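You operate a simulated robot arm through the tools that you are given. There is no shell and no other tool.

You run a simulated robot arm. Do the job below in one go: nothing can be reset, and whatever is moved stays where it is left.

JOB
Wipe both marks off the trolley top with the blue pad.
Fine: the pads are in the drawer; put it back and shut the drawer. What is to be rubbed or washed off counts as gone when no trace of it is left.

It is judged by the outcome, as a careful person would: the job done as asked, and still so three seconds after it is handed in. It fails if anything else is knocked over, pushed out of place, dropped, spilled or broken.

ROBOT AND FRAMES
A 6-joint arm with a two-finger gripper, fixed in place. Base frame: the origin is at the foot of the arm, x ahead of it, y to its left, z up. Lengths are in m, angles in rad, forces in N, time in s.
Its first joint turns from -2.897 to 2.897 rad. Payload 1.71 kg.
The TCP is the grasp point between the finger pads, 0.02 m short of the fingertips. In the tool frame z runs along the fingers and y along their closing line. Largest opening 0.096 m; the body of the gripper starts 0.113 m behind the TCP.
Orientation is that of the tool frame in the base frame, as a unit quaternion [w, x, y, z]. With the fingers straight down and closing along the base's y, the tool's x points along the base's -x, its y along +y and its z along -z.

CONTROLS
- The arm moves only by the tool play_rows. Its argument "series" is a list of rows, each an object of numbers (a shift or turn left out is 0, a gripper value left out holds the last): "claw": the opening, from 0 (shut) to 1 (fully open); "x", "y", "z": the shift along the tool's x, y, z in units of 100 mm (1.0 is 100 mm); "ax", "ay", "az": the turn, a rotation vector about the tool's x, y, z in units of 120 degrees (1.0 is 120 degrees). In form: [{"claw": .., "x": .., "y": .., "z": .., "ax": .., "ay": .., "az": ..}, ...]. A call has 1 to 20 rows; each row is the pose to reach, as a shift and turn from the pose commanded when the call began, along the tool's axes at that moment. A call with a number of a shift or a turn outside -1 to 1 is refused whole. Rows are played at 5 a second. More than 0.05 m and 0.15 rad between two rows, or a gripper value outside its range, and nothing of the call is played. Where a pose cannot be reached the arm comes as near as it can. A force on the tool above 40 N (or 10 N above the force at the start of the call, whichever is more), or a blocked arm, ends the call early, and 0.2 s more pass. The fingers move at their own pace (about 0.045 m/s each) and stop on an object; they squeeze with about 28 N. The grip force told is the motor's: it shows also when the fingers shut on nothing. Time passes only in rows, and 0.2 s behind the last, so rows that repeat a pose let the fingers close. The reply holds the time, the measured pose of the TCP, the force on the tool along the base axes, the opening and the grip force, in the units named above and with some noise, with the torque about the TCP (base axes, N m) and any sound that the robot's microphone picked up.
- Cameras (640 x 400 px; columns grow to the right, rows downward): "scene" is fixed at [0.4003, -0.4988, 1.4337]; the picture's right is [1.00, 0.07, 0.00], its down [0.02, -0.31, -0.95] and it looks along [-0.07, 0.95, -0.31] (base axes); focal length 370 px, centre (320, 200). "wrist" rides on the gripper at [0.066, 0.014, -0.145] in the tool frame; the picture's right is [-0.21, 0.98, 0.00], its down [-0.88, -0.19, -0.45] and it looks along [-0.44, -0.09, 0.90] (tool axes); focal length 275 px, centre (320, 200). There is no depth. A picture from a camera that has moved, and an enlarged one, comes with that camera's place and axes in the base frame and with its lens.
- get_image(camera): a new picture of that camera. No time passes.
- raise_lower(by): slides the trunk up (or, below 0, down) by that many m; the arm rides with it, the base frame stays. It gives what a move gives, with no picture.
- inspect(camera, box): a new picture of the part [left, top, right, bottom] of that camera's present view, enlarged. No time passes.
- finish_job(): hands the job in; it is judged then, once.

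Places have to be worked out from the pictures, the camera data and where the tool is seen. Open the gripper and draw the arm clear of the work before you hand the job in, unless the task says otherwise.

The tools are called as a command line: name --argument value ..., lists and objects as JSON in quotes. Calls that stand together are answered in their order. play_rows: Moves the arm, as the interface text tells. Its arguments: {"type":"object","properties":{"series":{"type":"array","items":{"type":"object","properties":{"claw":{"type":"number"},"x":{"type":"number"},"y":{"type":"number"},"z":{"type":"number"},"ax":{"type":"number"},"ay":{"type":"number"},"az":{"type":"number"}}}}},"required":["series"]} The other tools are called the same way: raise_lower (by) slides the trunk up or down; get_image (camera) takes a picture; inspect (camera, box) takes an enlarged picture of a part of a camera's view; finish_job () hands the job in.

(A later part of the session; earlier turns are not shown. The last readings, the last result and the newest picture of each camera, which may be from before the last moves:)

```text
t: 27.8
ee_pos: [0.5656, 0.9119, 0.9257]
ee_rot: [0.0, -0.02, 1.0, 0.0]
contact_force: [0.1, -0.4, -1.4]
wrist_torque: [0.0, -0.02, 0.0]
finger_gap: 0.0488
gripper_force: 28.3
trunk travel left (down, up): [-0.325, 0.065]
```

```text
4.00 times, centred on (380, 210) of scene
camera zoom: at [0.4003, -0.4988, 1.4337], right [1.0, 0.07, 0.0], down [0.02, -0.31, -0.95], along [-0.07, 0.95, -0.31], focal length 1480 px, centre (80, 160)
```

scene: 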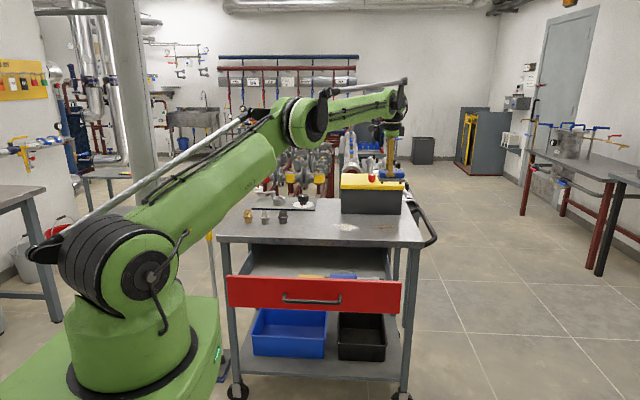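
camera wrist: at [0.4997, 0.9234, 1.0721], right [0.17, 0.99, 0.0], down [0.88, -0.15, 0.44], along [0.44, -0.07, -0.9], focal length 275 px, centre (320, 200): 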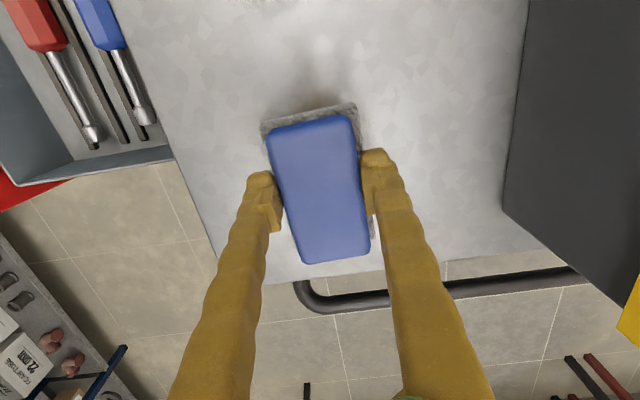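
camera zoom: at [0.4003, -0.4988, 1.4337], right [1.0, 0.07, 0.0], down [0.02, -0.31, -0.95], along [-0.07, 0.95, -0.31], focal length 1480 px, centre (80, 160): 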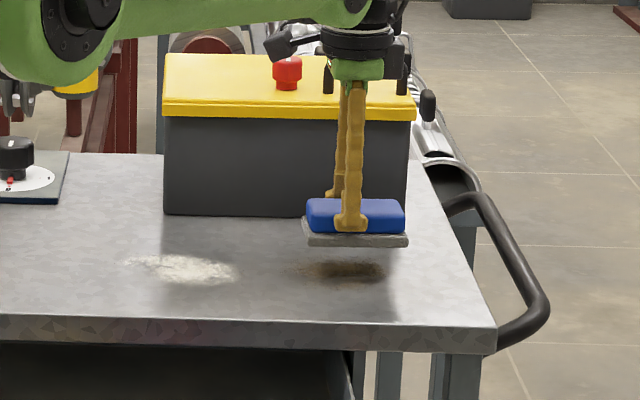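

The pad hovers over the brown mark. The toolbox front is at y≈1.07, so I will keep the TCP at y≤0.955. I lower gently to find contact.

play_rows --series '[{"claw": 0.0, "z": 0.15}, {"z": 0.3}, {"z": 0.4}, {"z": 0.44}, {"z": 0.44}]'

inspect --camera "scene" --box '[350, 190, 430, 250]'

```text
t: 29.0
ee_pos: [0.5623, 0.9079, 0.8873]
ee_rot: [0.001, -0.021, 1.0, 0.002]
contact_force: [4.6, 6.9, 22.5]
wrist_torque: [-0.14, 0.01, 0.02]
finger_gap: 0.0487
gripper_force: 27.8
out of reach, approached as far as the arm can: row 3, 4, 5
trunk travel left (down, up): [-0.325, 0.065]
```

```text
6.67 times, centred on (390, 220) of scene
camera zoom: at [0.4003, -0.4988, 1.4337], right [1.0, 0.07, 0.0], down [0.02, -0.31, -0.95], along [-0.07, 0.95, -0.31], focal length 2467 px, centre (-147, 67)
```

zoom: 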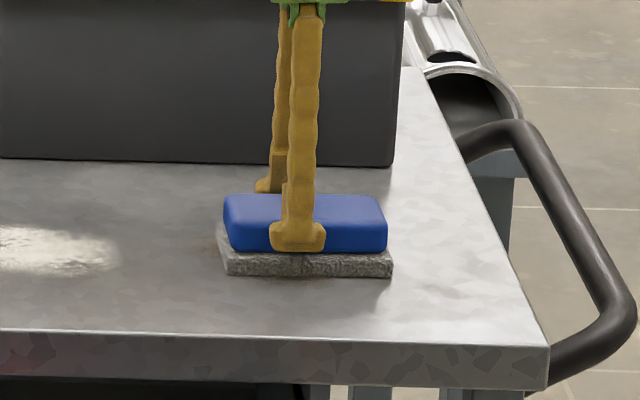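

Contact is at z≈0.887 with 22 N, which puts the tabletop near 0.857, and the arm is at its radial limit (r≈1.07). The pad held radially will reach about 5 cm further, so I lift, draw in slightly and yaw the pad to the radial direction (about 58°).

play_rows --series '[{"claw": 0.0, "z": -0.25}, {"x": 0.1, "y": -0.15, "z": -0.5}, {"x": 0.2, "y": -0.3, "z": -0.5, "az": -0.06}, {"x": 0.2, "y": -0.3, "z": -0.5, "az": -0.12}, {"x": 0.2, "y": -0.3, "z": -0.5, "az": -0.18}, {"x": 0.2, "y": -0.3, "z": -0.5, "az": -0.24}, {"x": 0.2, "y": -0.3, "z": -0.5, "az": -0.3}, {"x": 0.2, "y": -0.3, "z": -0.5, "az": -0.36}, {"x": 0.2, "y": -0.3, "z": -0.5, "az": -0.42}, {"x": 0.2, "y": -0.3, "z": -0.5, "az": -0.468}, {"x": 0.2, "y": -0.3, "z": -0.5, "az": -0.468}]'

get_image --camera "wrist"

inspect --camera "scene" --box '[310, 160, 450, 260]'

```text
t: 31.4
ee_pos: [0.5435, 0.8761, 0.9346]
ee_rot: [0.0, -0.489, 0.872, 0.001]
contact_force: [-0.2, -0.3, -0.6]
wrist_torque: [-0.04, -0.03, -0.03]
finger_gap: 0.0486
gripper_force: 28.4
trunk travel left (down, up): [-0.325, 0.065]
```

```text
taken
camera wrist: at [0.499, 0.8276, 1.0803], right [-0.73, 0.69, 0.0], down [0.62, 0.65, 0.45], along [0.31, 0.32, -0.9], focal length 275 px, centre (320, 200)
```

wrist: 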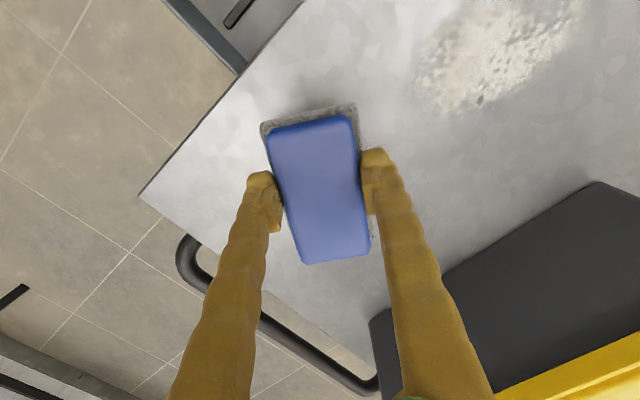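

```text
4.00 times, centred on (380, 210) of scene
camera zoom: at [0.4003, -0.4988, 1.4337], right [1.0, 0.07, 0.0], down [0.02, -0.31, -0.95], along [-0.07, 0.95, -0.31], focal length 1480 px, centre (80, 160)
```

zoom: 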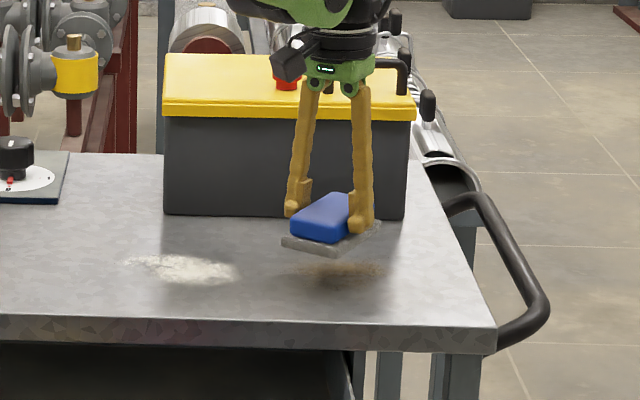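

The pad is now radial (58.5°) at r≈1.03. I extend to r≈1.053, lower into light contact, and sweep sideways over the brown mark.

play_rows --series '[{"claw": 0.0, "x": -0.1, "z": 0.2}, {"x": -0.22, "z": 0.4}, {"x": -0.22, "z": 0.5}, {"x": -0.22, "z": 0.5}]'

```text
t: 32.4
ee_pos: [0.5551, 0.8944, 0.8868]
ee_rot: [0.001, -0.488, 0.873, 0.002]
contact_force: [4.6, 5.8, 32.0]
wrist_torque: [0.09, 0.12, 0.0]
finger_gap: 0.0488
gripper_force: 27.9
trunk travel left (down, up): [-0.325, 0.065]
```

The press is 32 N, slightly hard. I ease off 1 mm and sweep sideways ±5 cm.

play_rows --series '[{"claw": 0.0, "z": -0.012}, {"y": 0.15, "z": -0.012}, {"y": 0.3, "z": -0.012}, {"y": 0.45, "z": -0.012}, {"y": 0.25, "z": -0.012}, {"y": 0.05, "z": -0.012}, {"y": -0.15, "z": -0.012}, {"y": -0.35, "z": -0.012}, {"y": -0.5, "z": -0.012}, {"y": -0.3, "z": -0.012}, {"y": -0.1, "z": -0.012}, {"y": 0.1, "z": -0.012}, {"y": 0.3, "z": -0.012}, {"y": 0.5, "z": -0.012}, {"y": 0.5, "z": -0.012}]'

inspect --camera "scene" --box '[310, 160, 450, 260]'

get_image --camera "wrist"

```text
t: 35.6
ee_pos: [0.5134, 0.9209, 0.8879]
ee_rot: [0.0, -0.488, 0.873, 0.0]
contact_force: [-1.6, -0.1, -0.6]
wrist_torque: [-0.03, 0.0, 0.01]
finger_gap: 0.0487
gripper_force: 27.5
trunk travel left (down, up): [-0.325, 0.065]
```

```text
4.00 times, centred on (380, 210) of scene
camera zoom: at [0.4003, -0.4988, 1.4337], right [1.0, 0.07, 0.0], down [0.02, -0.31, -0.95], along [-0.07, 0.95, -0.31], focal length 1480 px, centre (80, 160)
```

zoom: 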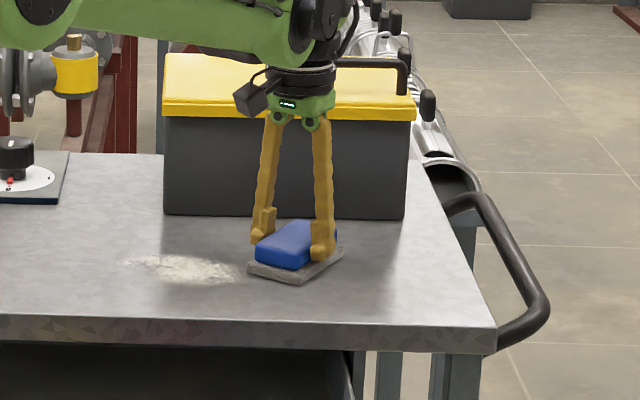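

```text
taken
camera wrist: at [0.4684, 0.8724, 1.0325], right [-0.73, 0.69, 0.0], down [0.62, 0.65, 0.44], along [0.31, 0.32, -0.9], focal length 275 px, centre (320, 200)
```

wrist: 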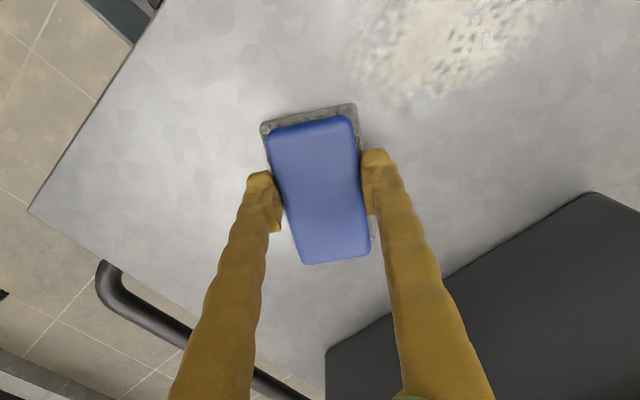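

The brown mark appears gone from the exposed area. I check the enlarged views.

inspect --camera "scene" --box '[330, 205, 430, 255]'

inspect --camera "wrist" --box '[60, 60, 400, 330]'

```text
6.40 times, centred on (380, 230) of scene
camera zoom: at [0.4003, -0.4988, 1.4337], right [1.0, 0.07, 0.0], down [0.02, -0.31, -0.95], along [-0.07, 0.95, -0.31], focal length 2368 px, centre (-64, 8)
```

zoom: 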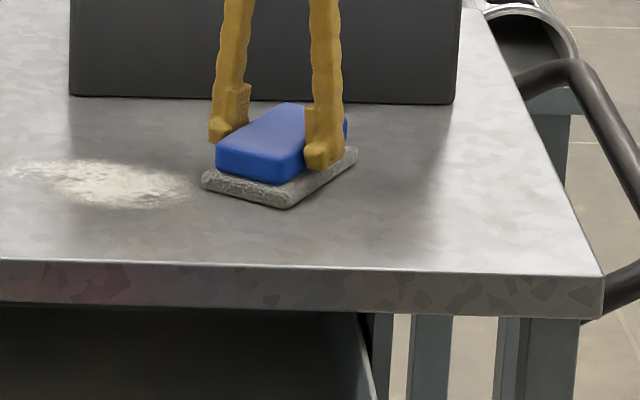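

```text
1.48 times, centred on (230, 195) of wrist
camera zoom: at [0.4684, 0.8724, 1.0325], right [-0.73, 0.69, 0.0], down [0.62, 0.65, 0.44], along [0.31, 0.32, -0.9], focal length 408 px, centre (453, 207)
```

zoom: 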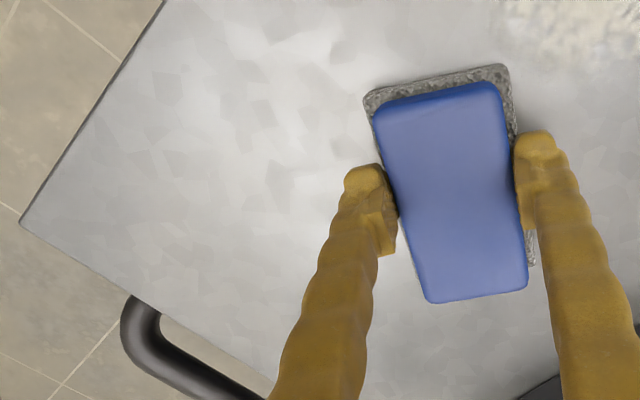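

The exposed area is clean. I make a second, slightly firmer pass back over the brown spot to be sure.

play_rows --series '[{"claw": 0.0, "y": -0.1, "z": 0.012}, {"y": -0.3, "z": 0.012}, {"y": -0.5, "z": 0.01}, {"y": -0.7, "z": 0.01}, {"y": -0.9, "z": 0.01}, {"y": -1.0, "z": 0.01, "x": -0.03}, {"y": -0.8, "z": 0.01, "x": -0.03}, {"y": -0.6, "z": 0.01, "x": -0.03}, {"y": -0.4, "z": 0.01, "x": -0.03}, {"y": -0.2, "z": 0.012, "x": 0.0}, {"y": 0.0, "z": 0.012}]'

```text
t: 38.0
ee_pos: [0.5145, 0.9197, 0.8859]
ee_rot: [0.0, -0.488, 0.873, 0.001]
contact_force: [1.8, -2.4, 12.1]
wrist_torque: [-0.08, -0.13, -0.06]
finger_gap: 0.0488
gripper_force: 27.9
trunk travel left (down, up): [-0.325, 0.065]
```

The press is good at 12 N. Next the white mark: I lift 1 cm and move to over its centre (≈0.40, 0.905).

play_rows --series '[{"claw": 0.0, "z": -0.12}, {"x": 0.3, "y": 0.3, "z": -0.12}, {"x": 0.6, "y": 0.6, "z": -0.12}, {"x": 0.72, "y": 0.9, "z": -0.12}, {"x": 0.72, "y": 0.9, "z": -0.12}]'

get_image --camera "wrist"

inspect --camera "scene" --box '[310, 195, 430, 255]'

```text
t: 39.2
ee_pos: [0.3973, 0.9033, 0.8953]
ee_rot: [0.001, -0.488, 0.873, 0.0]
contact_force: [1.4, 0.3, -0.8]
wrist_torque: [-0.02, -0.01, 0.0]
finger_gap: 0.0487
gripper_force: 28.5
trunk travel left (down, up): [-0.325, 0.065]
```

```text
taken
camera wrist: at [0.3526, 0.8562, 1.0408], right [-0.73, 0.69, 0.0], down [0.62, 0.65, 0.45], along [0.31, 0.32, -0.9], focal length 275 px, centre (320, 200)
```

wrist: 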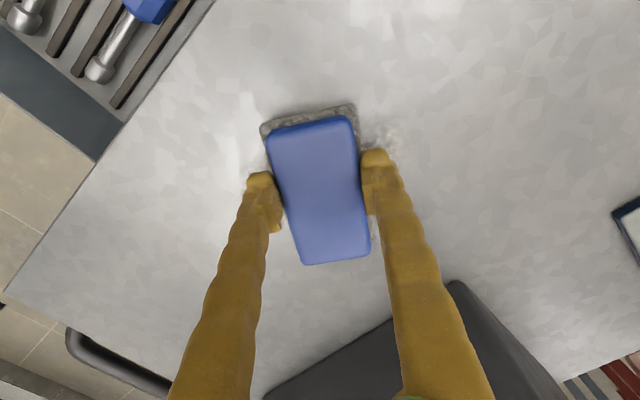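

```text
5.33 times, centred on (370, 225) of scene
camera zoom: at [0.4003, -0.4988, 1.4337], right [1.0, 0.07, 0.0], down [0.02, -0.31, -0.95], along [-0.07, 0.95, -0.31], focal length 1974 px, centre (53, 67)
```

zoom: 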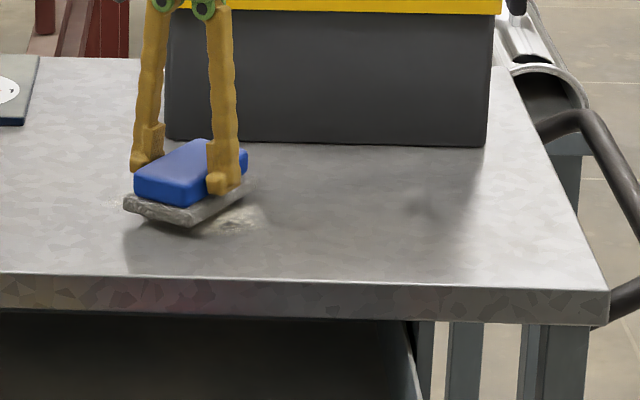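

The brown patch is gone. I lower onto the white mark and sweep sideways, checking the force.

play_rows --series '[{"claw": 0.0, "z": 0.06}, {"z": 0.09}, {"z": 0.09}]'

```text
t: 40.0
ee_pos: [0.3991, 0.9042, 0.8881]
ee_rot: [0.0, -0.488, 0.873, 0.0]
contact_force: [-0.5, 0.0, -0.7]
wrist_torque: [0.0, -0.01, -0.03]
finger_gap: 0.0486
gripper_force: 28.2
trunk travel left (down, up): [-0.325, 0.065]
```

No contact yet at z=0.888, so I go 3 mm further and sweep both ways.

play_rows --series '[{"claw": 0.0, "z": 0.015}, {"z": 0.03}, {"y": -0.2, "z": 0.03}, {"y": -0.4, "z": 0.03}, {"y": -0.6, "z": 0.03}, {"y": -0.75, "z": 0.03}, {"y": -0.55, "z": 0.03}, {"y": -0.35, "z": 0.03}, {"y": -0.15, "z": 0.03}, {"y": 0.05, "z": 0.03}, {"y": 0.25, "z": 0.03}, {"y": 0.45, "z": 0.03}, {"y": 0.65, "z": 0.03}, {"y": 0.8, "z": 0.03}, {"y": 0.6, "z": 0.03}, {"y": 0.4, "z": 0.03}, {"y": 0.2, "z": 0.03}, {"y": 0.0, "z": 0.03}]'

inspect --camera "scene" --box '[310, 195, 430, 255]'

get_image --camera "wrist"

```text
t: 43.8
ee_pos: [0.399, 0.9047, 0.8861]
ee_rot: [0.0, -0.488, 0.873, 0.0]
contact_force: [1.6, 1.0, 1.2]
wrist_torque: [0.06, 0.03, 0.0]
finger_gap: 0.0487
gripper_force: 27.9
trunk travel left (down, up): [-0.325, 0.065]
```

```text
5.33 times, centred on (370, 225) of scene
camera zoom: at [0.4003, -0.4988, 1.4337], right [1.0, 0.07, 0.0], down [0.02, -0.31, -0.95], along [-0.07, 0.95, -0.31], focal length 1974 px, centre (53, 67)
```

zoom: 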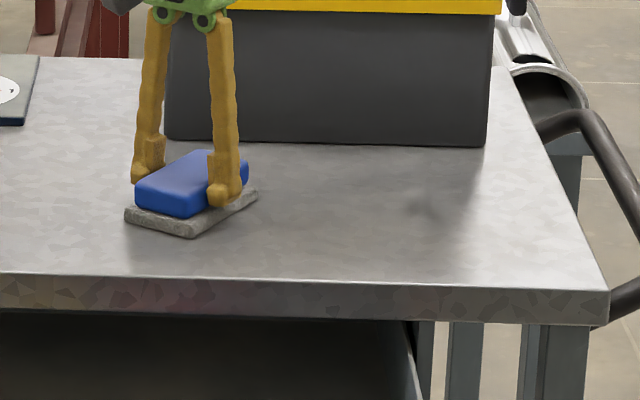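

```text
taken
camera wrist: at [0.3534, 0.8564, 1.0313], right [-0.73, 0.69, 0.0], down [0.62, 0.65, 0.45], along [0.31, 0.32, -0.9], focal length 275 px, centre (320, 200)
```

wrist: 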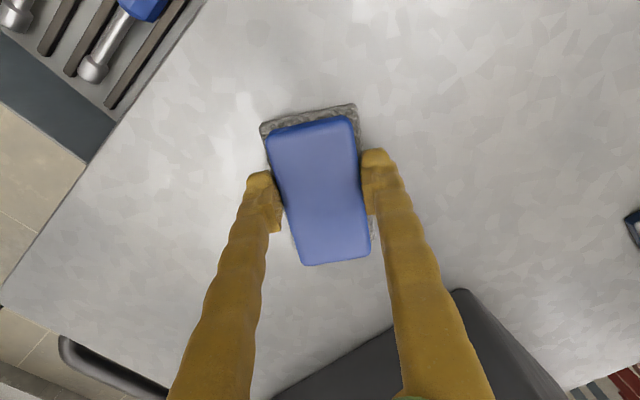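

Both marks look nearly gone. I do a firmer pass over the white area, then lift for an inspection, including a faint dark spot at the far side of the brown patch.

play_rows --series '[{"claw": 0.0, "z": 0.012}, {"y": -0.2, "z": 0.012, "x": -0.05}, {"y": -0.4, "z": 0.012, "x": -0.05}, {"y": -0.6, "z": 0.012, "x": -0.05}, {"y": -0.8, "z": 0.012, "x": -0.05}, {"y": -0.6, "z": 0.012, "x": 0.1}, {"y": -0.4, "z": 0.012, "x": 0.1}, {"y": -0.2, "z": 0.012, "x": 0.1}, {"y": 0.0, "z": 0.012, "x": 0.1}, {"y": 0.2, "z": 0.012, "x": 0.05}, {"y": 0.4, "z": 0.012, "x": 0.05}, {"y": 0.6, "z": 0.012}, {"y": 0.8, "z": 0.012}, {"y": 0.6, "z": 0.012, "x": -0.05}, {"y": 0.3, "z": 0.012, "x": -0.05}, {"y": 0.0, "z": 0.012}, {"y": 0.0, "z": -0.3, "x": 0.2}, {"y": 0.0, "z": -0.7, "x": 0.5}, {"y": 0.0, "z": -1.0, "x": 0.8}]'

get_image --camera "wrist"

inspect --camera "scene" --box '[310, 195, 430, 255]'

```text
t: 45.4
ee_pos: [0.4178, 0.8726, 0.8901]
ee_rot: [0.008, -0.488, 0.873, -0.006]
contact_force: [-1.3, -0.8, -1.4]
wrist_torque: [-0.01, -0.06, -0.01]
finger_gap: 0.0489
gripper_force: 28.0
trunk travel left (down, up): [-0.325, 0.065]
stopped in row 8: the force on the tool passed its limit at 43 N (the readings are from after the stop); the commanded pose is now the measured one
```

```text
taken
camera wrist: at [0.3696, 0.8257, 1.0343], right [-0.73, 0.69, -0.01], down [0.61, 0.65, 0.46], along [0.32, 0.32, -0.89], focal length 275 px, centre (320, 200)
```

wrist: 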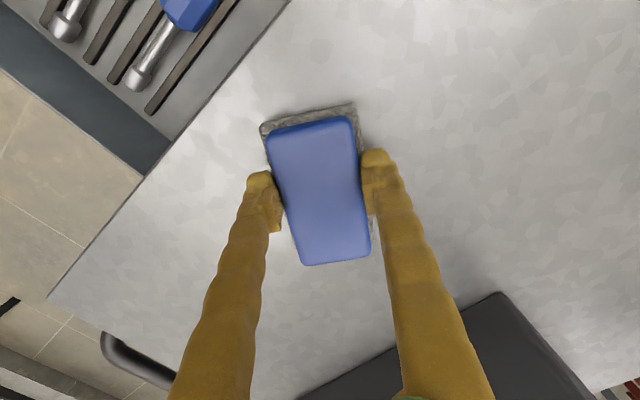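

```text
5.33 times, centred on (370, 225) of scene
camera zoom: at [0.4003, -0.4988, 1.4337], right [1.0, 0.07, 0.0], down [0.02, -0.31, -0.95], along [-0.07, 0.95, -0.31], focal length 1974 px, centre (53, 67)
```

zoom: 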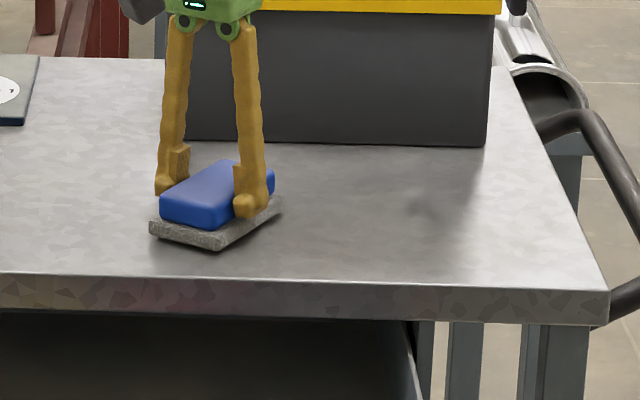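

A 43 N limit stopped that stroke. I lift with the small tilt corrected, draw back, and inspect where both marks were.

play_rows --series '[{"claw": 0.0, "z": -0.3, "ax": -0.0087, "ay": 0.0039}, {"z": -0.6, "x": 0.2, "ax": -0.0087, "ay": 0.0039}, {"z": -0.9, "x": 0.4, "ax": -0.0087, "ay": 0.0039}, {"z": -0.95, "x": 0.4, "ax": -0.0087, "ay": 0.0039}]'

get_image --camera "wrist"

inspect --camera "scene" --box '[320, 200, 430, 250]'

```text
t: 46.4
ee_pos: [0.3986, 0.8393, 0.9855]
ee_rot: [-0.001, -0.487, 0.874, 0.002]
contact_force: [0.6, 0.0, -0.7]
wrist_torque: [0.03, 0.0, 0.04]
finger_gap: 0.0486
gripper_force: 27.8
trunk travel left (down, up): [-0.325, 0.065]
```

```text
taken
camera wrist: at [0.3529, 0.7895, 1.1309], right [-0.72, 0.69, 0.0], down [0.62, 0.65, 0.44], along [0.3, 0.32, -0.9], focal length 275 px, centre (320, 200)
```

wrist: 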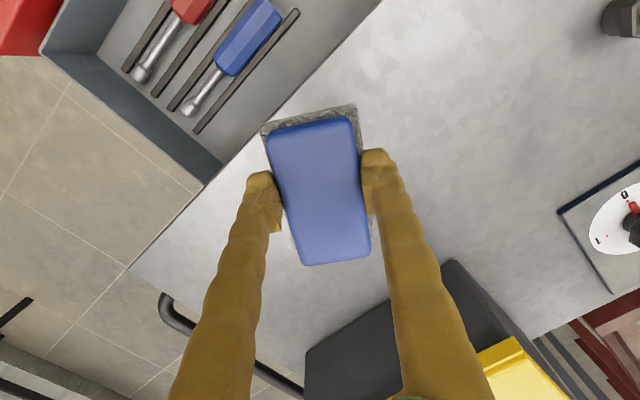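

```text
5.82 times, centred on (375, 225) of scene
camera zoom: at [0.4003, -0.4988, 1.4337], right [1.0, 0.07, 0.0], down [0.02, -0.31, -0.95], along [-0.07, 0.95, -0.31], focal length 2153 px, centre (0, 54)
```

zoom: 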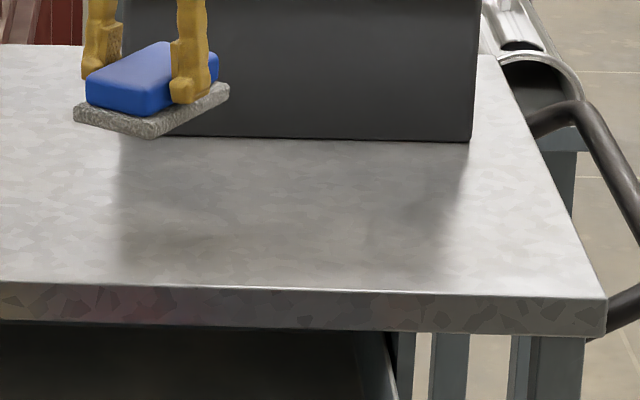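

inspect --camera "wrist" --box '[220, 230, 380, 350]'

inspect --camera "scene" --box '[365, 215, 415, 245]'

inspect --camera "scene" --box '[320, 215, 370, 245]'

```text
3.33 times, centred on (300, 290) of wrist
camera zoom: at [0.3529, 0.7895, 1.1309], right [-0.72, 0.69, 0.0], down [0.62, 0.65, 0.44], along [0.3, 0.32, -0.9], focal length 918 px, centre (387, -100)
```

zoom: 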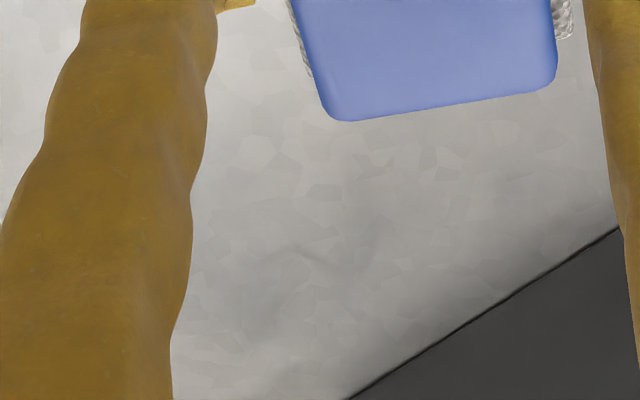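

```text
12.80 times, centred on (390, 230) of scene
camera zoom: at [0.4003, -0.4988, 1.4337], right [1.0, 0.07, 0.0], down [0.02, -0.31, -0.95], along [-0.07, 0.95, -0.31], focal length 4737 px, centre (-576, -184)
```

zoom: 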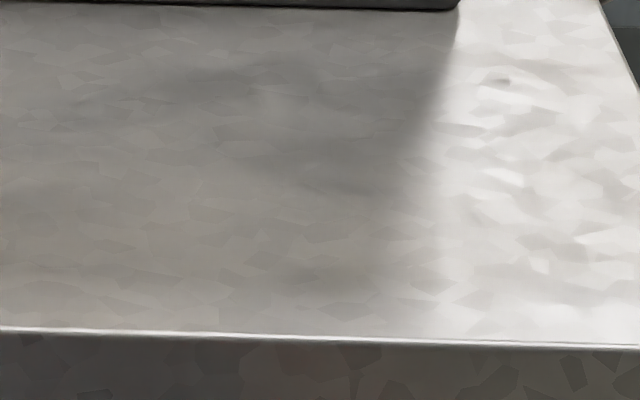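

```text
12.80 times, centred on (345, 230) of scene
camera zoom: at [0.4003, -0.4988, 1.4337], right [1.0, 0.07, 0.0], down [0.02, -0.31, -0.95], along [-0.07, 0.95, -0.31], focal length 4737 px, centre (0, -184)
```

zoom: 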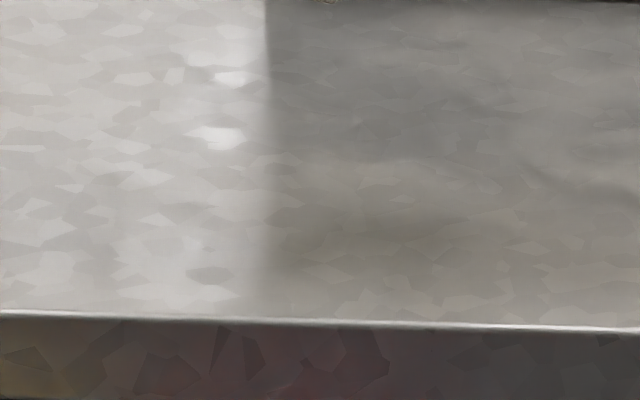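

The surfaces look clean, but the left finger partly hides the brown spot. I shift 4 cm sideways for a clear view.

play_rows --series '[{"claw": 0.0, "y": -0.25, "x": 0.1}, {"y": -0.45, "x": 0.2}, {"y": -0.45, "x": 0.2}]'

inspect --camera "wrist" --box '[220, 230, 400, 350]'

get_image --camera "wrist"

inspect --camera "scene" --box '[320, 200, 430, 250]'

```text
t: 47.2
ee_pos: [0.4265, 0.7972, 0.9844]
ee_rot: [-0.001, -0.488, 0.873, 0.002]
contact_force: [0.7, -0.3, -1.4]
wrist_torque: [0.02, -0.04, 0.0]
finger_gap: 0.0489
gripper_force: 27.8
trunk travel left (down, up): [-0.325, 0.065]
```

```text
3.33 times, centred on (310, 290) of wrist
camera zoom: at [0.3811, 0.7488, 1.1291], right [-0.72, 0.69, 0.0], down [0.62, 0.65, 0.44], along [0.3, 0.32, -0.9], focal length 918 px, centre (353, -100)
```

zoom: 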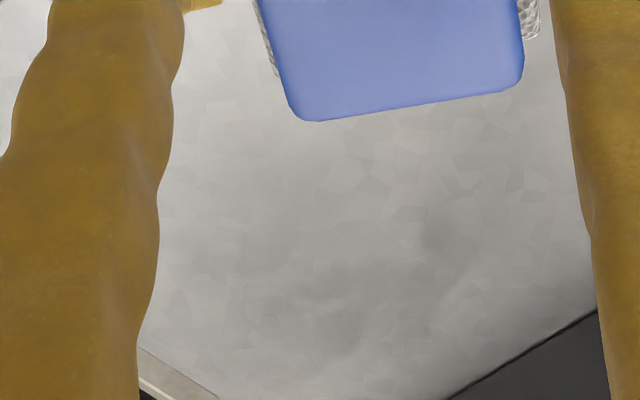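

```text
taken
camera wrist: at [0.3811, 0.7488, 1.1291], right [-0.72, 0.69, 0.0], down [0.62, 0.65, 0.44], along [0.3, 0.32, -0.9], focal length 275 px, centre (320, 200)
```

wrist: 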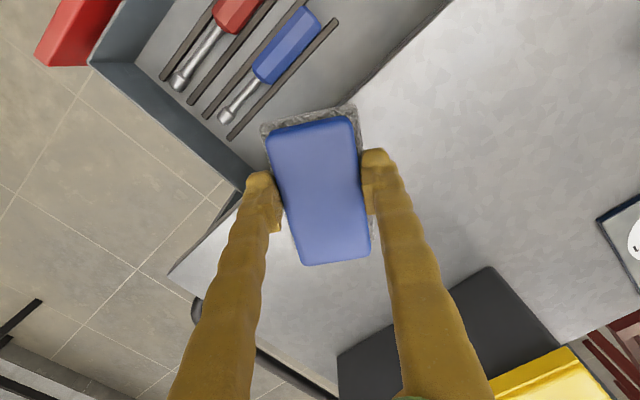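

```text
5.82 times, centred on (375, 225) of scene
camera zoom: at [0.4003, -0.4988, 1.4337], right [1.0, 0.07, 0.0], down [0.02, -0.31, -0.95], along [-0.07, 0.95, -0.31], focal length 2153 px, centre (0, 54)
```

zoom: 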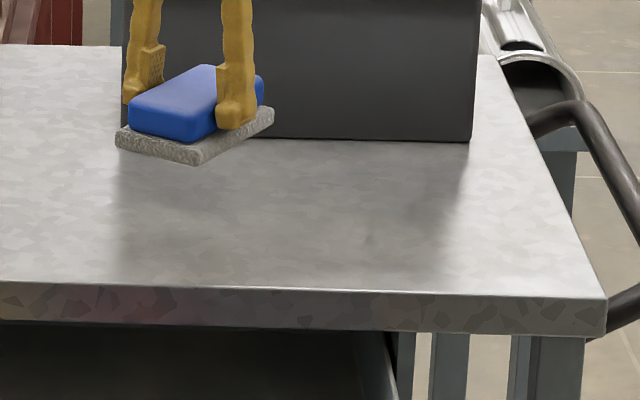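

The brown area is uniform; the soft dark patch moves with the arm, so it is a shadow. Now I check the white area with the wrist camera.

inspect --camera "wrist" --box '[380, 100, 560, 280]'

inspect --camera "scene" --box '[320, 218, 370, 246]'

```text
2.22 times, centred on (470, 190) of wrist
camera zoom: at [0.3811, 0.7488, 1.1291], right [-0.72, 0.69, 0.0], down [0.62, 0.65, 0.44], along [0.3, 0.32, -0.9], focal length 612 px, centre (-13, 222)
```

zoom: 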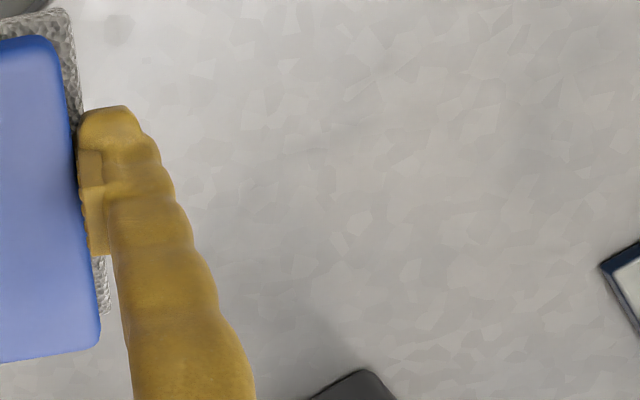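

```text
12.80 times, centred on (345, 232) of scene
camera zoom: at [0.4003, -0.4988, 1.4337], right [1.0, 0.07, 0.0], down [0.02, -0.31, -0.95], along [-0.07, 0.95, -0.31], focal length 4737 px, centre (0, -210)
```

zoom: 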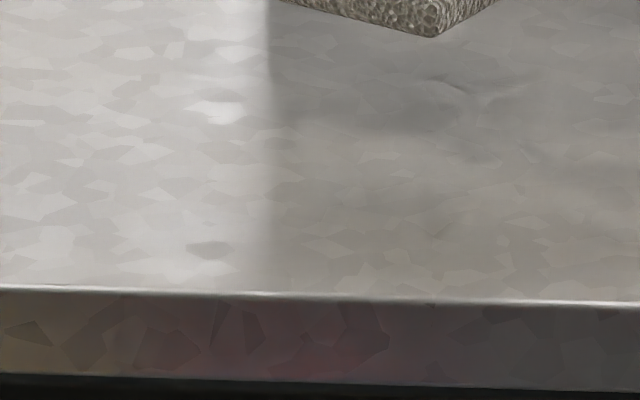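

Both areas are clean. I head back toward the drawer, turning the pad to its original yaw at safe height and checking the last hidden end of the white area on the way.

play_rows --series '[{"claw": 0.0, "x": 0.2, "y": 0.1, "az": 0.06}, {"x": 0.4, "y": 0.2, "az": 0.12}, {"x": 0.6, "y": 0.3, "az": 0.18}, {"x": 0.8, "y": 0.4, "az": 0.24}, {"x": 1.0, "y": 0.4, "az": 0.3}, {"x": 1.0, "y": 0.4, "az": 0.36}, {"x": 1.0, "y": 0.4, "az": 0.42}, {"x": 1.0, "y": 0.4, "az": 0.466}, {"x": 1.0, "y": 0.4, "az": 0.466}]'

get_image --camera "wrist"

inspect --camera "wrist" --box '[380, 90, 640, 370]'

inspect --camera "scene" --box '[310, 195, 430, 255]'

```text
t: 49.2
ee_pos: [0.3408, 0.7347, 0.9841]
ee_rot: [-0.001, -0.02, 1.0, 0.002]
contact_force: [0.4, 0.3, -0.8]
wrist_torque: [0.0, 0.04, -0.01]
finger_gap: 0.0487
gripper_force: 27.9
trunk travel left (down, up): [-0.325, 0.065]
```

```text
taken
camera wrist: at [0.2754, 0.7458, 1.1292], right [0.17, 0.99, 0.0], down [0.89, -0.15, 0.44], along [0.43, -0.07, -0.9], focal length 275 px, centre (320, 200)
```

wrist: 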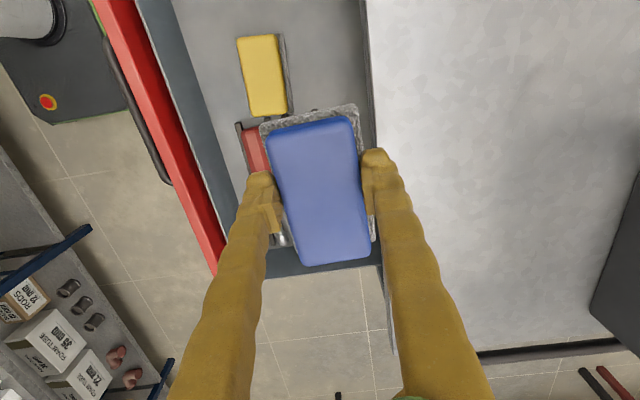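

```text
1.43 times, centred on (510, 230) of wrist
camera zoom: at [0.2754, 0.7458, 1.1292], right [0.17, 0.99, 0.0], down [0.89, -0.15, 0.44], along [0.43, -0.07, -0.9], focal length 393 px, centre (49, 157)
```

zoom: 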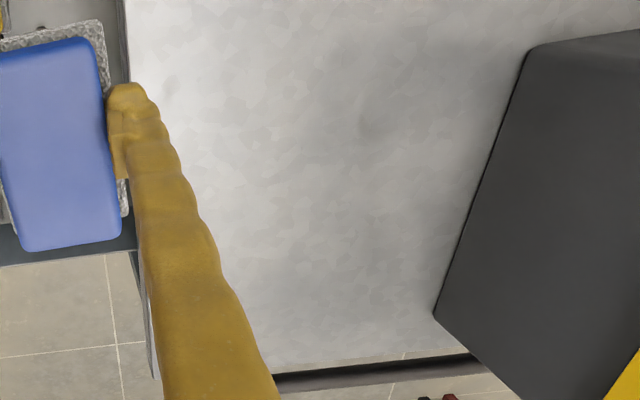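

```text
5.33 times, centred on (370, 225) of scene
camera zoom: at [0.4003, -0.4988, 1.4337], right [1.0, 0.07, 0.0], down [0.02, -0.31, -0.95], along [-0.07, 0.95, -0.31], focal length 1974 px, centre (53, 67)
```

zoom: 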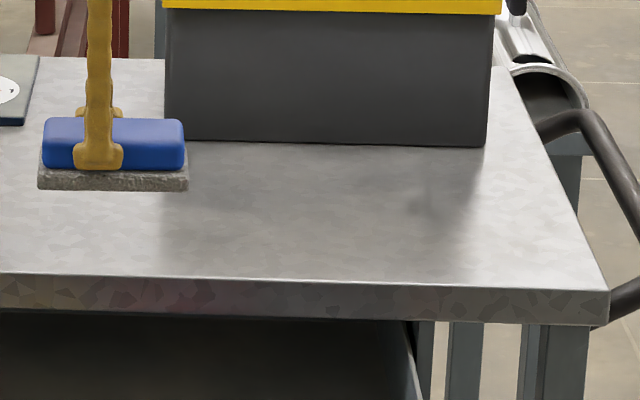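

A faint darker patch shows again near the old brown spot in the scene view. I look at it closer from both cameras.

inspect --camera "scene" --box '[370, 220, 410, 248]'

inspect --camera "wrist" --box '[500, 230, 620, 340]'

inspect --camera "wrist" --box '[440, 120, 600, 230]'

```text
14.29 times, centred on (390, 234) of scene
camera zoom: at [0.4003, -0.4988, 1.4337], right [1.0, 0.07, 0.0], down [0.02, -0.31, -0.95], along [-0.07, 0.95, -0.31], focal length 5287 px, centre (-680, -286)
```

zoom: 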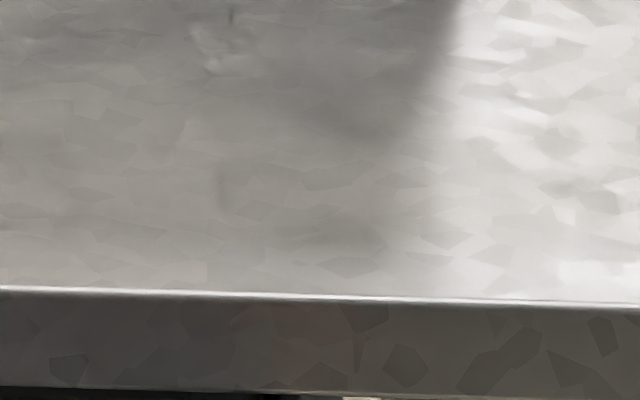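

```text
3.64 times, centred on (560, 285) of wrist
camera zoom: at [0.2754, 0.7458, 1.1292], right [0.17, 0.99, 0.0], down [0.89, -0.15, 0.44], along [0.43, -0.07, -0.9], focal length 1001 px, centre (-553, -109)
```

zoom: 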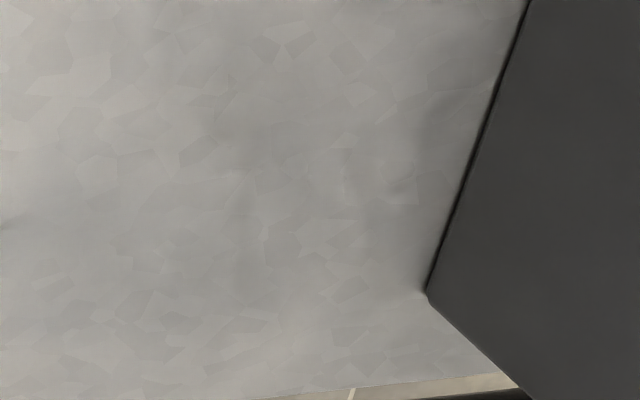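

```text
3.64 times, centred on (520, 175) of wrist
camera zoom: at [0.2754, 0.7458, 1.1292], right [0.17, 0.99, 0.0], down [0.89, -0.15, 0.44], along [0.43, -0.07, -0.9], focal length 1001 px, centre (-407, 291)
```

zoom: 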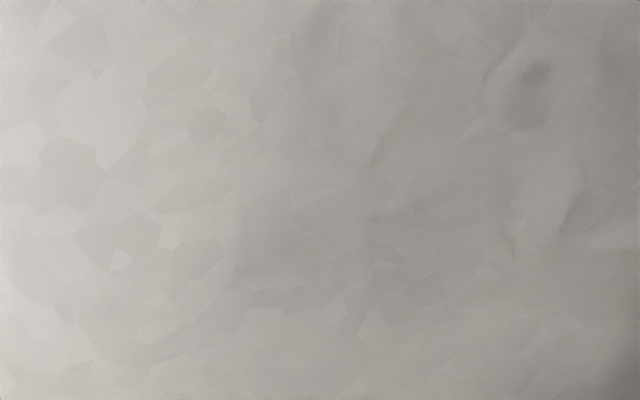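

No tint is left anywhere; the blotches are only render texture. I carry the pad back above its place in the drawer at (0.131, 0.668).

play_rows --series '[{"claw": 0.0, "x": 0.3, "y": -0.15}, {"x": 0.6, "y": -0.3}, {"x": 1.0, "y": -0.45}, {"x": 1.0, "y": -0.45}]'

play_rows --series '[{"claw": 0.0, "x": 0.35, "y": -0.1}, {"x": 0.7, "y": -0.13}, {"x": 1.0, "y": -0.13}, {"x": 1.0, "y": -0.13}, {"x": 1.0, "y": -0.13}]'

get_image --camera "wrist"

get_image --camera "scene"

```text
t: 50.2
ee_pos: [0.2418, 0.6842, 0.9837]
ee_rot: [-0.002, -0.021, 1.0, 0.001]
contact_force: [-0.3, 0.4, 0.3]
wrist_torque: [0.03, 0.04, 0.0]
finger_gap: 0.0486
gripper_force: 27.9
trunk travel left (down, up): [-0.325, 0.065]
```

```text
t: 51.4
ee_pos: [0.1418, 0.6683, 0.9811]
ee_rot: [-0.002, -0.021, 1.0, 0.001]
contact_force: [-0.4, 0.2, -0.6]
wrist_torque: [-0.03, -0.02, 0.01]
finger_gap: 0.0488
gripper_force: 28.4
trunk travel left (down, up): [-0.325, 0.065]
```

```text
taken
camera wrist: at [0.0773, 0.6795, 1.1274], right [0.17, 0.99, 0.0], down [0.89, -0.15, 0.44], along [0.43, -0.07, -0.9], focal length 275 px, centre (320, 200)
```

wrist: 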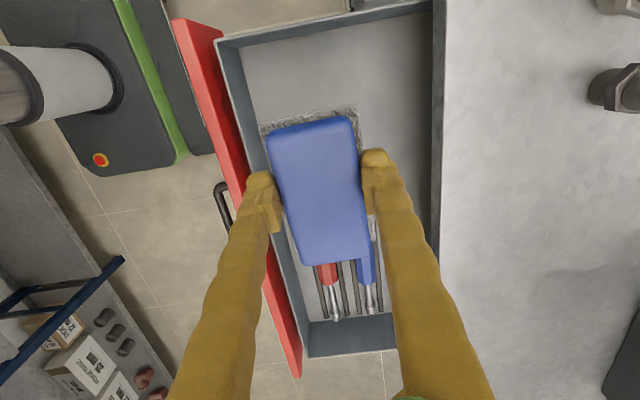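

```text
taken
```

scene: 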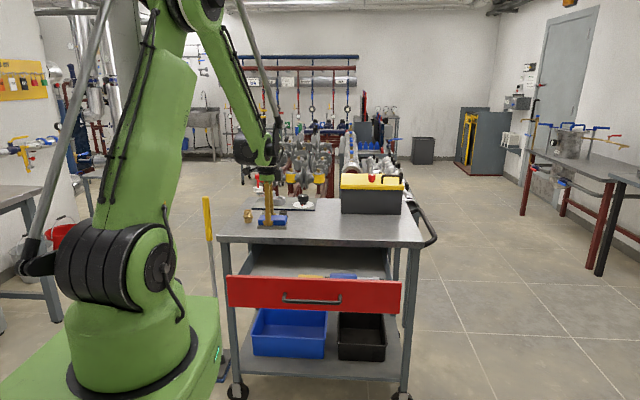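

The drawer hasn't moved. I correct x by 11 mm and descend in stages.

play_rows --series '[{"claw": 0.0, "x": 0.1, "z": 0.25}, {"x": 0.1, "z": 0.5}, {"x": 0.1, "z": 0.75}, {"x": 0.1, "z": 1.0}, {"x": 0.1, "z": 1.0}]'

play_rows --series '[{"claw": 0.0, "z": 0.25}, {"z": 0.5}, {"z": 0.75}, {"z": 0.95}, {"z": 0.95}]'

get_image --camera "wrist"

inspect --camera "scene" --box '[220, 230, 340, 300]'

```text
t: 52.6
ee_pos: [0.1323, 0.6679, 0.8846]
ee_rot: [-0.002, -0.02, 1.0, 0.001]
contact_force: [0.3, 0.6, -1.0]
wrist_torque: [-0.02, 0.03, 0.02]
finger_gap: 0.0488
gripper_force: 28.4
trunk travel left (down, up): [-0.325, 0.065]
```

```text
t: 53.8
ee_pos: [0.1334, 0.6676, 0.789]
ee_rot: [-0.002, -0.021, 1.0, 0.001]
contact_force: [-1.1, 0.2, -0.6]
wrist_torque: [0.0, -0.01, -0.03]
finger_gap: 0.0486
gripper_force: 27.4
trunk travel left (down, up): [-0.325, 0.065]
```

```text
taken
camera wrist: at [0.0677, 0.6781, 0.9343], right [0.17, 0.99, 0.0], down [0.89, -0.15, 0.44], along [0.43, -0.07, -0.9], focal length 275 px, centre (320, 200)
```

wrist: 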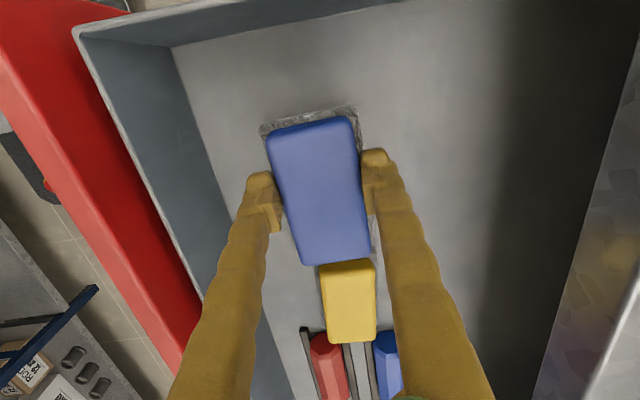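

```text
5.33 times, centred on (280, 265) of scene
camera zoom: at [0.4003, -0.4988, 1.4337], right [1.0, 0.07, 0.0], down [0.02, -0.31, -0.95], along [-0.07, 0.95, -0.31], focal length 1974 px, centre (533, -147)
```

zoom: 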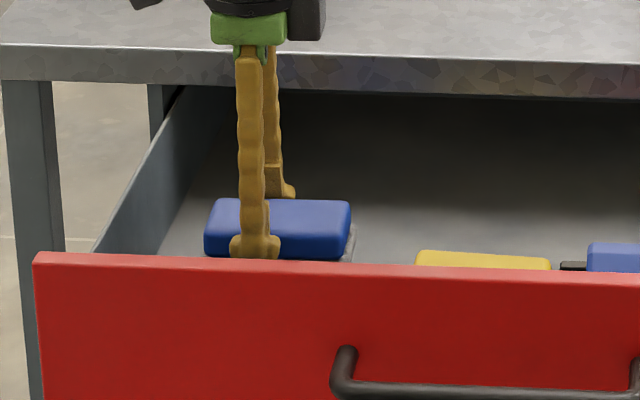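

It is aligned with its old place and clear of the yellow pad. I lower the last 35 mm.

play_rows --series '[{"claw": 0.0, "z": 0.15}, {"z": 0.28}, {"z": 0.34}, {"z": 0.36}, {"z": 0.36}]'

```text
t: 55.0
ee_pos: [0.1317, 0.6691, 0.753]
ee_rot: [-0.001, -0.021, 1.0, 0.001]
contact_force: [0.1, 0.3, -1.0]
wrist_torque: [0.02, 0.03, -0.01]
finger_gap: 0.0487
gripper_force: 28.2
trunk travel left (down, up): [-0.325, 0.065]
```

At 0.753 there is no contact force, so the pad is within 1–2 mm of the floor. I go down a touch more and open.

play_rows --series '[{"claw": 0.0, "z": 0.01}, {"claw": 0.0, "z": 0.015}, {"claw": 0.7, "z": 0.015}, {"claw": 0.9, "z": 0.015}, {"claw": 0.9, "z": 0.015}, {"claw": 0.9, "z": -0.3}, {"claw": 0.9, "z": -0.7}, {"claw": 0.9, "z": -1.0}, {"claw": 0.9, "z": -1.0}]'

get_image --camera "wrist"

get_image --camera "scene"

```text
t: 57.0
ee_pos: [0.1354, 0.6692, 0.8562]
ee_rot: [-0.001, -0.022, 1.0, 0.002]
contact_force: [0.3, 0.0, 0.0]
wrist_torque: [-0.02, -0.01, 0.0]
finger_gap: 0.0864
gripper_force: 0.1
trunk travel left (down, up): [-0.325, 0.065]
```

```text
taken
camera wrist: at [0.0701, 0.6802, 1.0024], right [0.17, 0.99, 0.0], down [0.89, -0.15, 0.44], along [0.43, -0.07, -0.9], focal length 275 px, centre (320, 200)
```

wrist: 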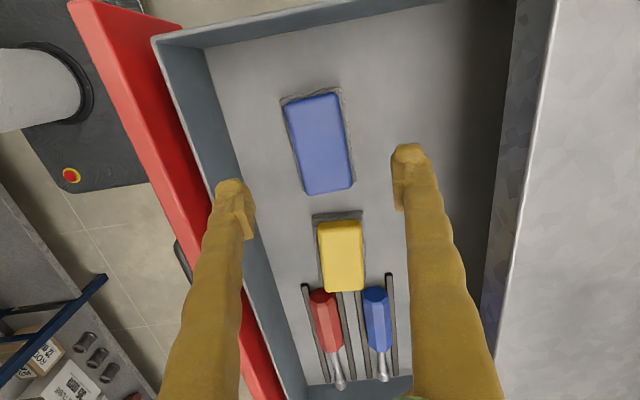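

```text
taken
```

scene: 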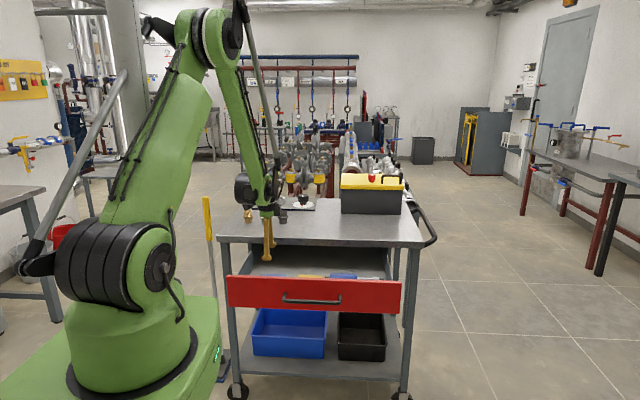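

The pad rests in its old place with the yellow pad untouched. I rise and move over the handle (≈0.295, 0.505) to shut the drawer.

play_rows --series '[{"claw": 0.9, "z": -0.4}, {"claw": 0.42, "z": -0.7, "x": -0.1, "y": -0.2, "az": 0.02}, {"claw": 0.42, "z": -0.7, "x": -0.4, "y": -0.45, "az": 0.02}, {"z": -0.7, "x": -0.7, "y": -0.7, "az": 0.02}, {"z": -0.7, "x": -1.0, "y": -1.0, "az": 0.02}, {"z": -0.7, "x": -1.0, "y": -1.0, "az": 0.02}]'

play_rows --series '[{"claw": 0.42, "x": -0.3, "y": -0.3}, {"x": -0.55, "y": -0.63}, {"x": -0.55, "y": -0.63}, {"x": -0.55, "y": -0.63}]'

get_image --camera "wrist"

get_image --camera "scene"

```text
t: 58.4
ee_pos: [0.2368, 0.5682, 0.9237]
ee_rot: [-0.002, 0.0, 1.0, 0.002]
contact_force: [0.6, -0.2, 0.5]
wrist_torque: [0.01, 0.03, 0.03]
finger_gap: 0.0404
gripper_force: 0.1
trunk travel left (down, up): [-0.325, 0.065]
```

```text
t: 59.4
ee_pos: [0.2911, 0.5042, 0.9223]
ee_rot: [-0.002, -0.001, 1.0, 0.001]
contact_force: [0.6, 0.3, -0.8]
wrist_torque: [0.0, -0.02, 0.0]
finger_gap: 0.0401
gripper_force: 0.0
trunk travel left (down, up): [-0.325, 0.065]
```

```text
taken
camera wrist: at [0.2259, 0.5181, 1.069], right [0.21, 0.98, 0.0], down [0.88, -0.19, 0.44], along [0.43, -0.09, -0.9], focal length 275 px, centre (320, 200)
```

wrist: 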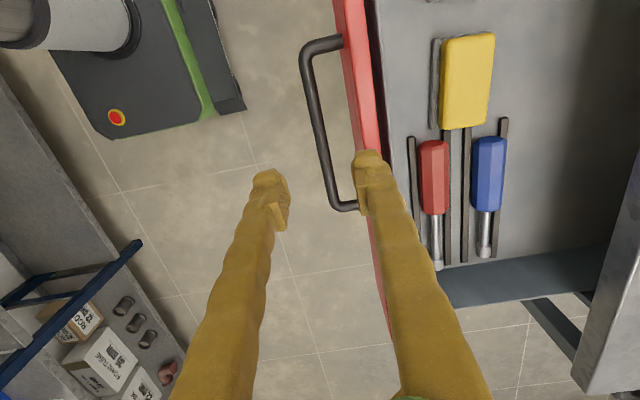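

```text
taken
```

scene: 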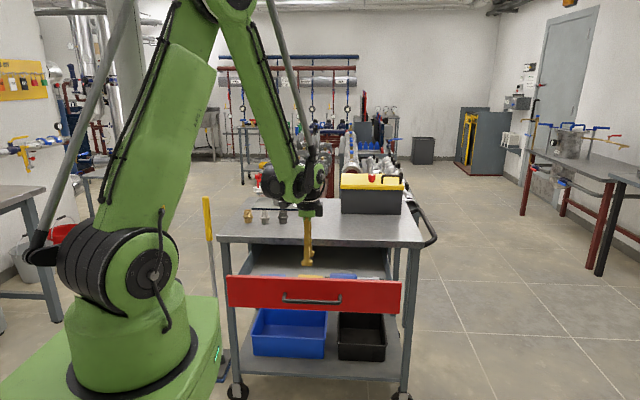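

The bar is at y≈0.501 and the face at ≈0.544. I shift −2 mm in y and descend around the bar, then close.

play_rows --series '[{"claw": 0.42, "y": -0.02, "z": 0.3}, {"y": -0.02, "z": 0.6}, {"y": -0.02, "z": 0.8}, {"y": -0.02, "z": 1.0}, {"y": -0.02, "z": 1.0}]'

play_rows --series '[{"claw": 0.42, "z": 0.2}, {"z": 0.4}, {"z": 0.5}, {"z": 0.5}, {"z": 0.5, "claw": 0.0}, {"z": 0.5, "claw": 0.0}, {"z": 0.5, "claw": 0.0}, {"z": 0.5, "claw": 0.0}]'

get_image --camera "wrist"

```text
t: 60.6
ee_pos: [0.2931, 0.5059, 0.8229]
ee_rot: [-0.001, 0.0, 1.0, 0.001]
contact_force: [0.1, 1.1, 0.0]
wrist_torque: [-0.01, -0.01, 0.03]
finger_gap: 0.0403
gripper_force: 0.0
trunk travel left (down, up): [-0.325, 0.065]
```

```text
t: 62.4
ee_pos: [0.2954, 0.5168, 0.7868]
ee_rot: [-0.003, 0.0, 1.0, 0.001]
contact_force: [0.1, -0.5, 0.2]
wrist_torque: [-0.02, 0.01, 0.01]
finger_gap: 0.0004
gripper_force: 27.9
out of reach, approached as far as the arm can: row 2, 3, 4, 5, 6, 7, 8
trunk travel left (down, up): [-0.325, 0.065]
```

```text
taken
camera wrist: at [0.2305, 0.5303, 0.9328], right [0.21, 0.98, 0.0], down [0.88, -0.19, 0.44], along [0.43, -0.09, -0.9], focal length 275 px, centre (320, 200)
```

wrist: 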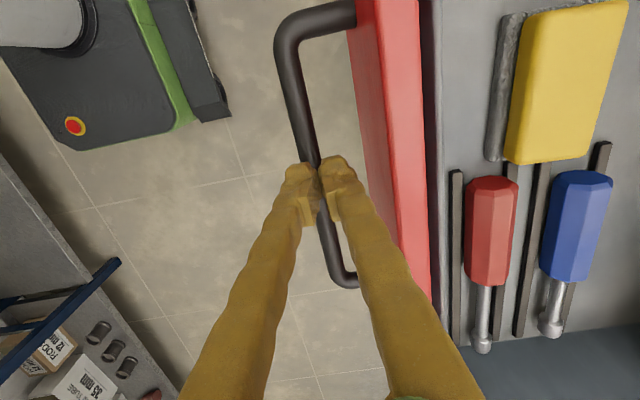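

With the trunk raised, the arm could not get down there (stuck at z=0.787, y=0.517), and the fingers closed on nothing just behind the bar. I lift straight up with the trunk first, then come up with the arm so I can lower the trunk.

raise_lower --by 0.06

get_image --camera "wrist"

```text
t: 63.4
ee_pos: [0.2957, 0.5155, 0.8468]
ee_rot: [-0.003, 0.0, 1.0, 0.001]
contact_force: [0.0, -0.2, 0.6]
wrist_torque: [-0.02, -0.02, 0.01]
finger_gap: 0.0001
gripper_force: 27.8
trunk travel left (down, up): [-0.385, 0.005]
```

```text
taken
camera wrist: at [0.2306, 0.5304, 0.9926], right [0.21, 0.98, 0.0], down [0.88, -0.19, 0.44], along [0.43, -0.09, -0.9], focal length 275 px, centre (320, 200)
```

wrist: 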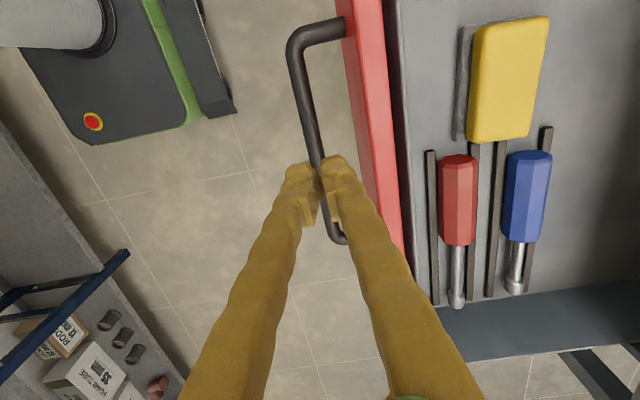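

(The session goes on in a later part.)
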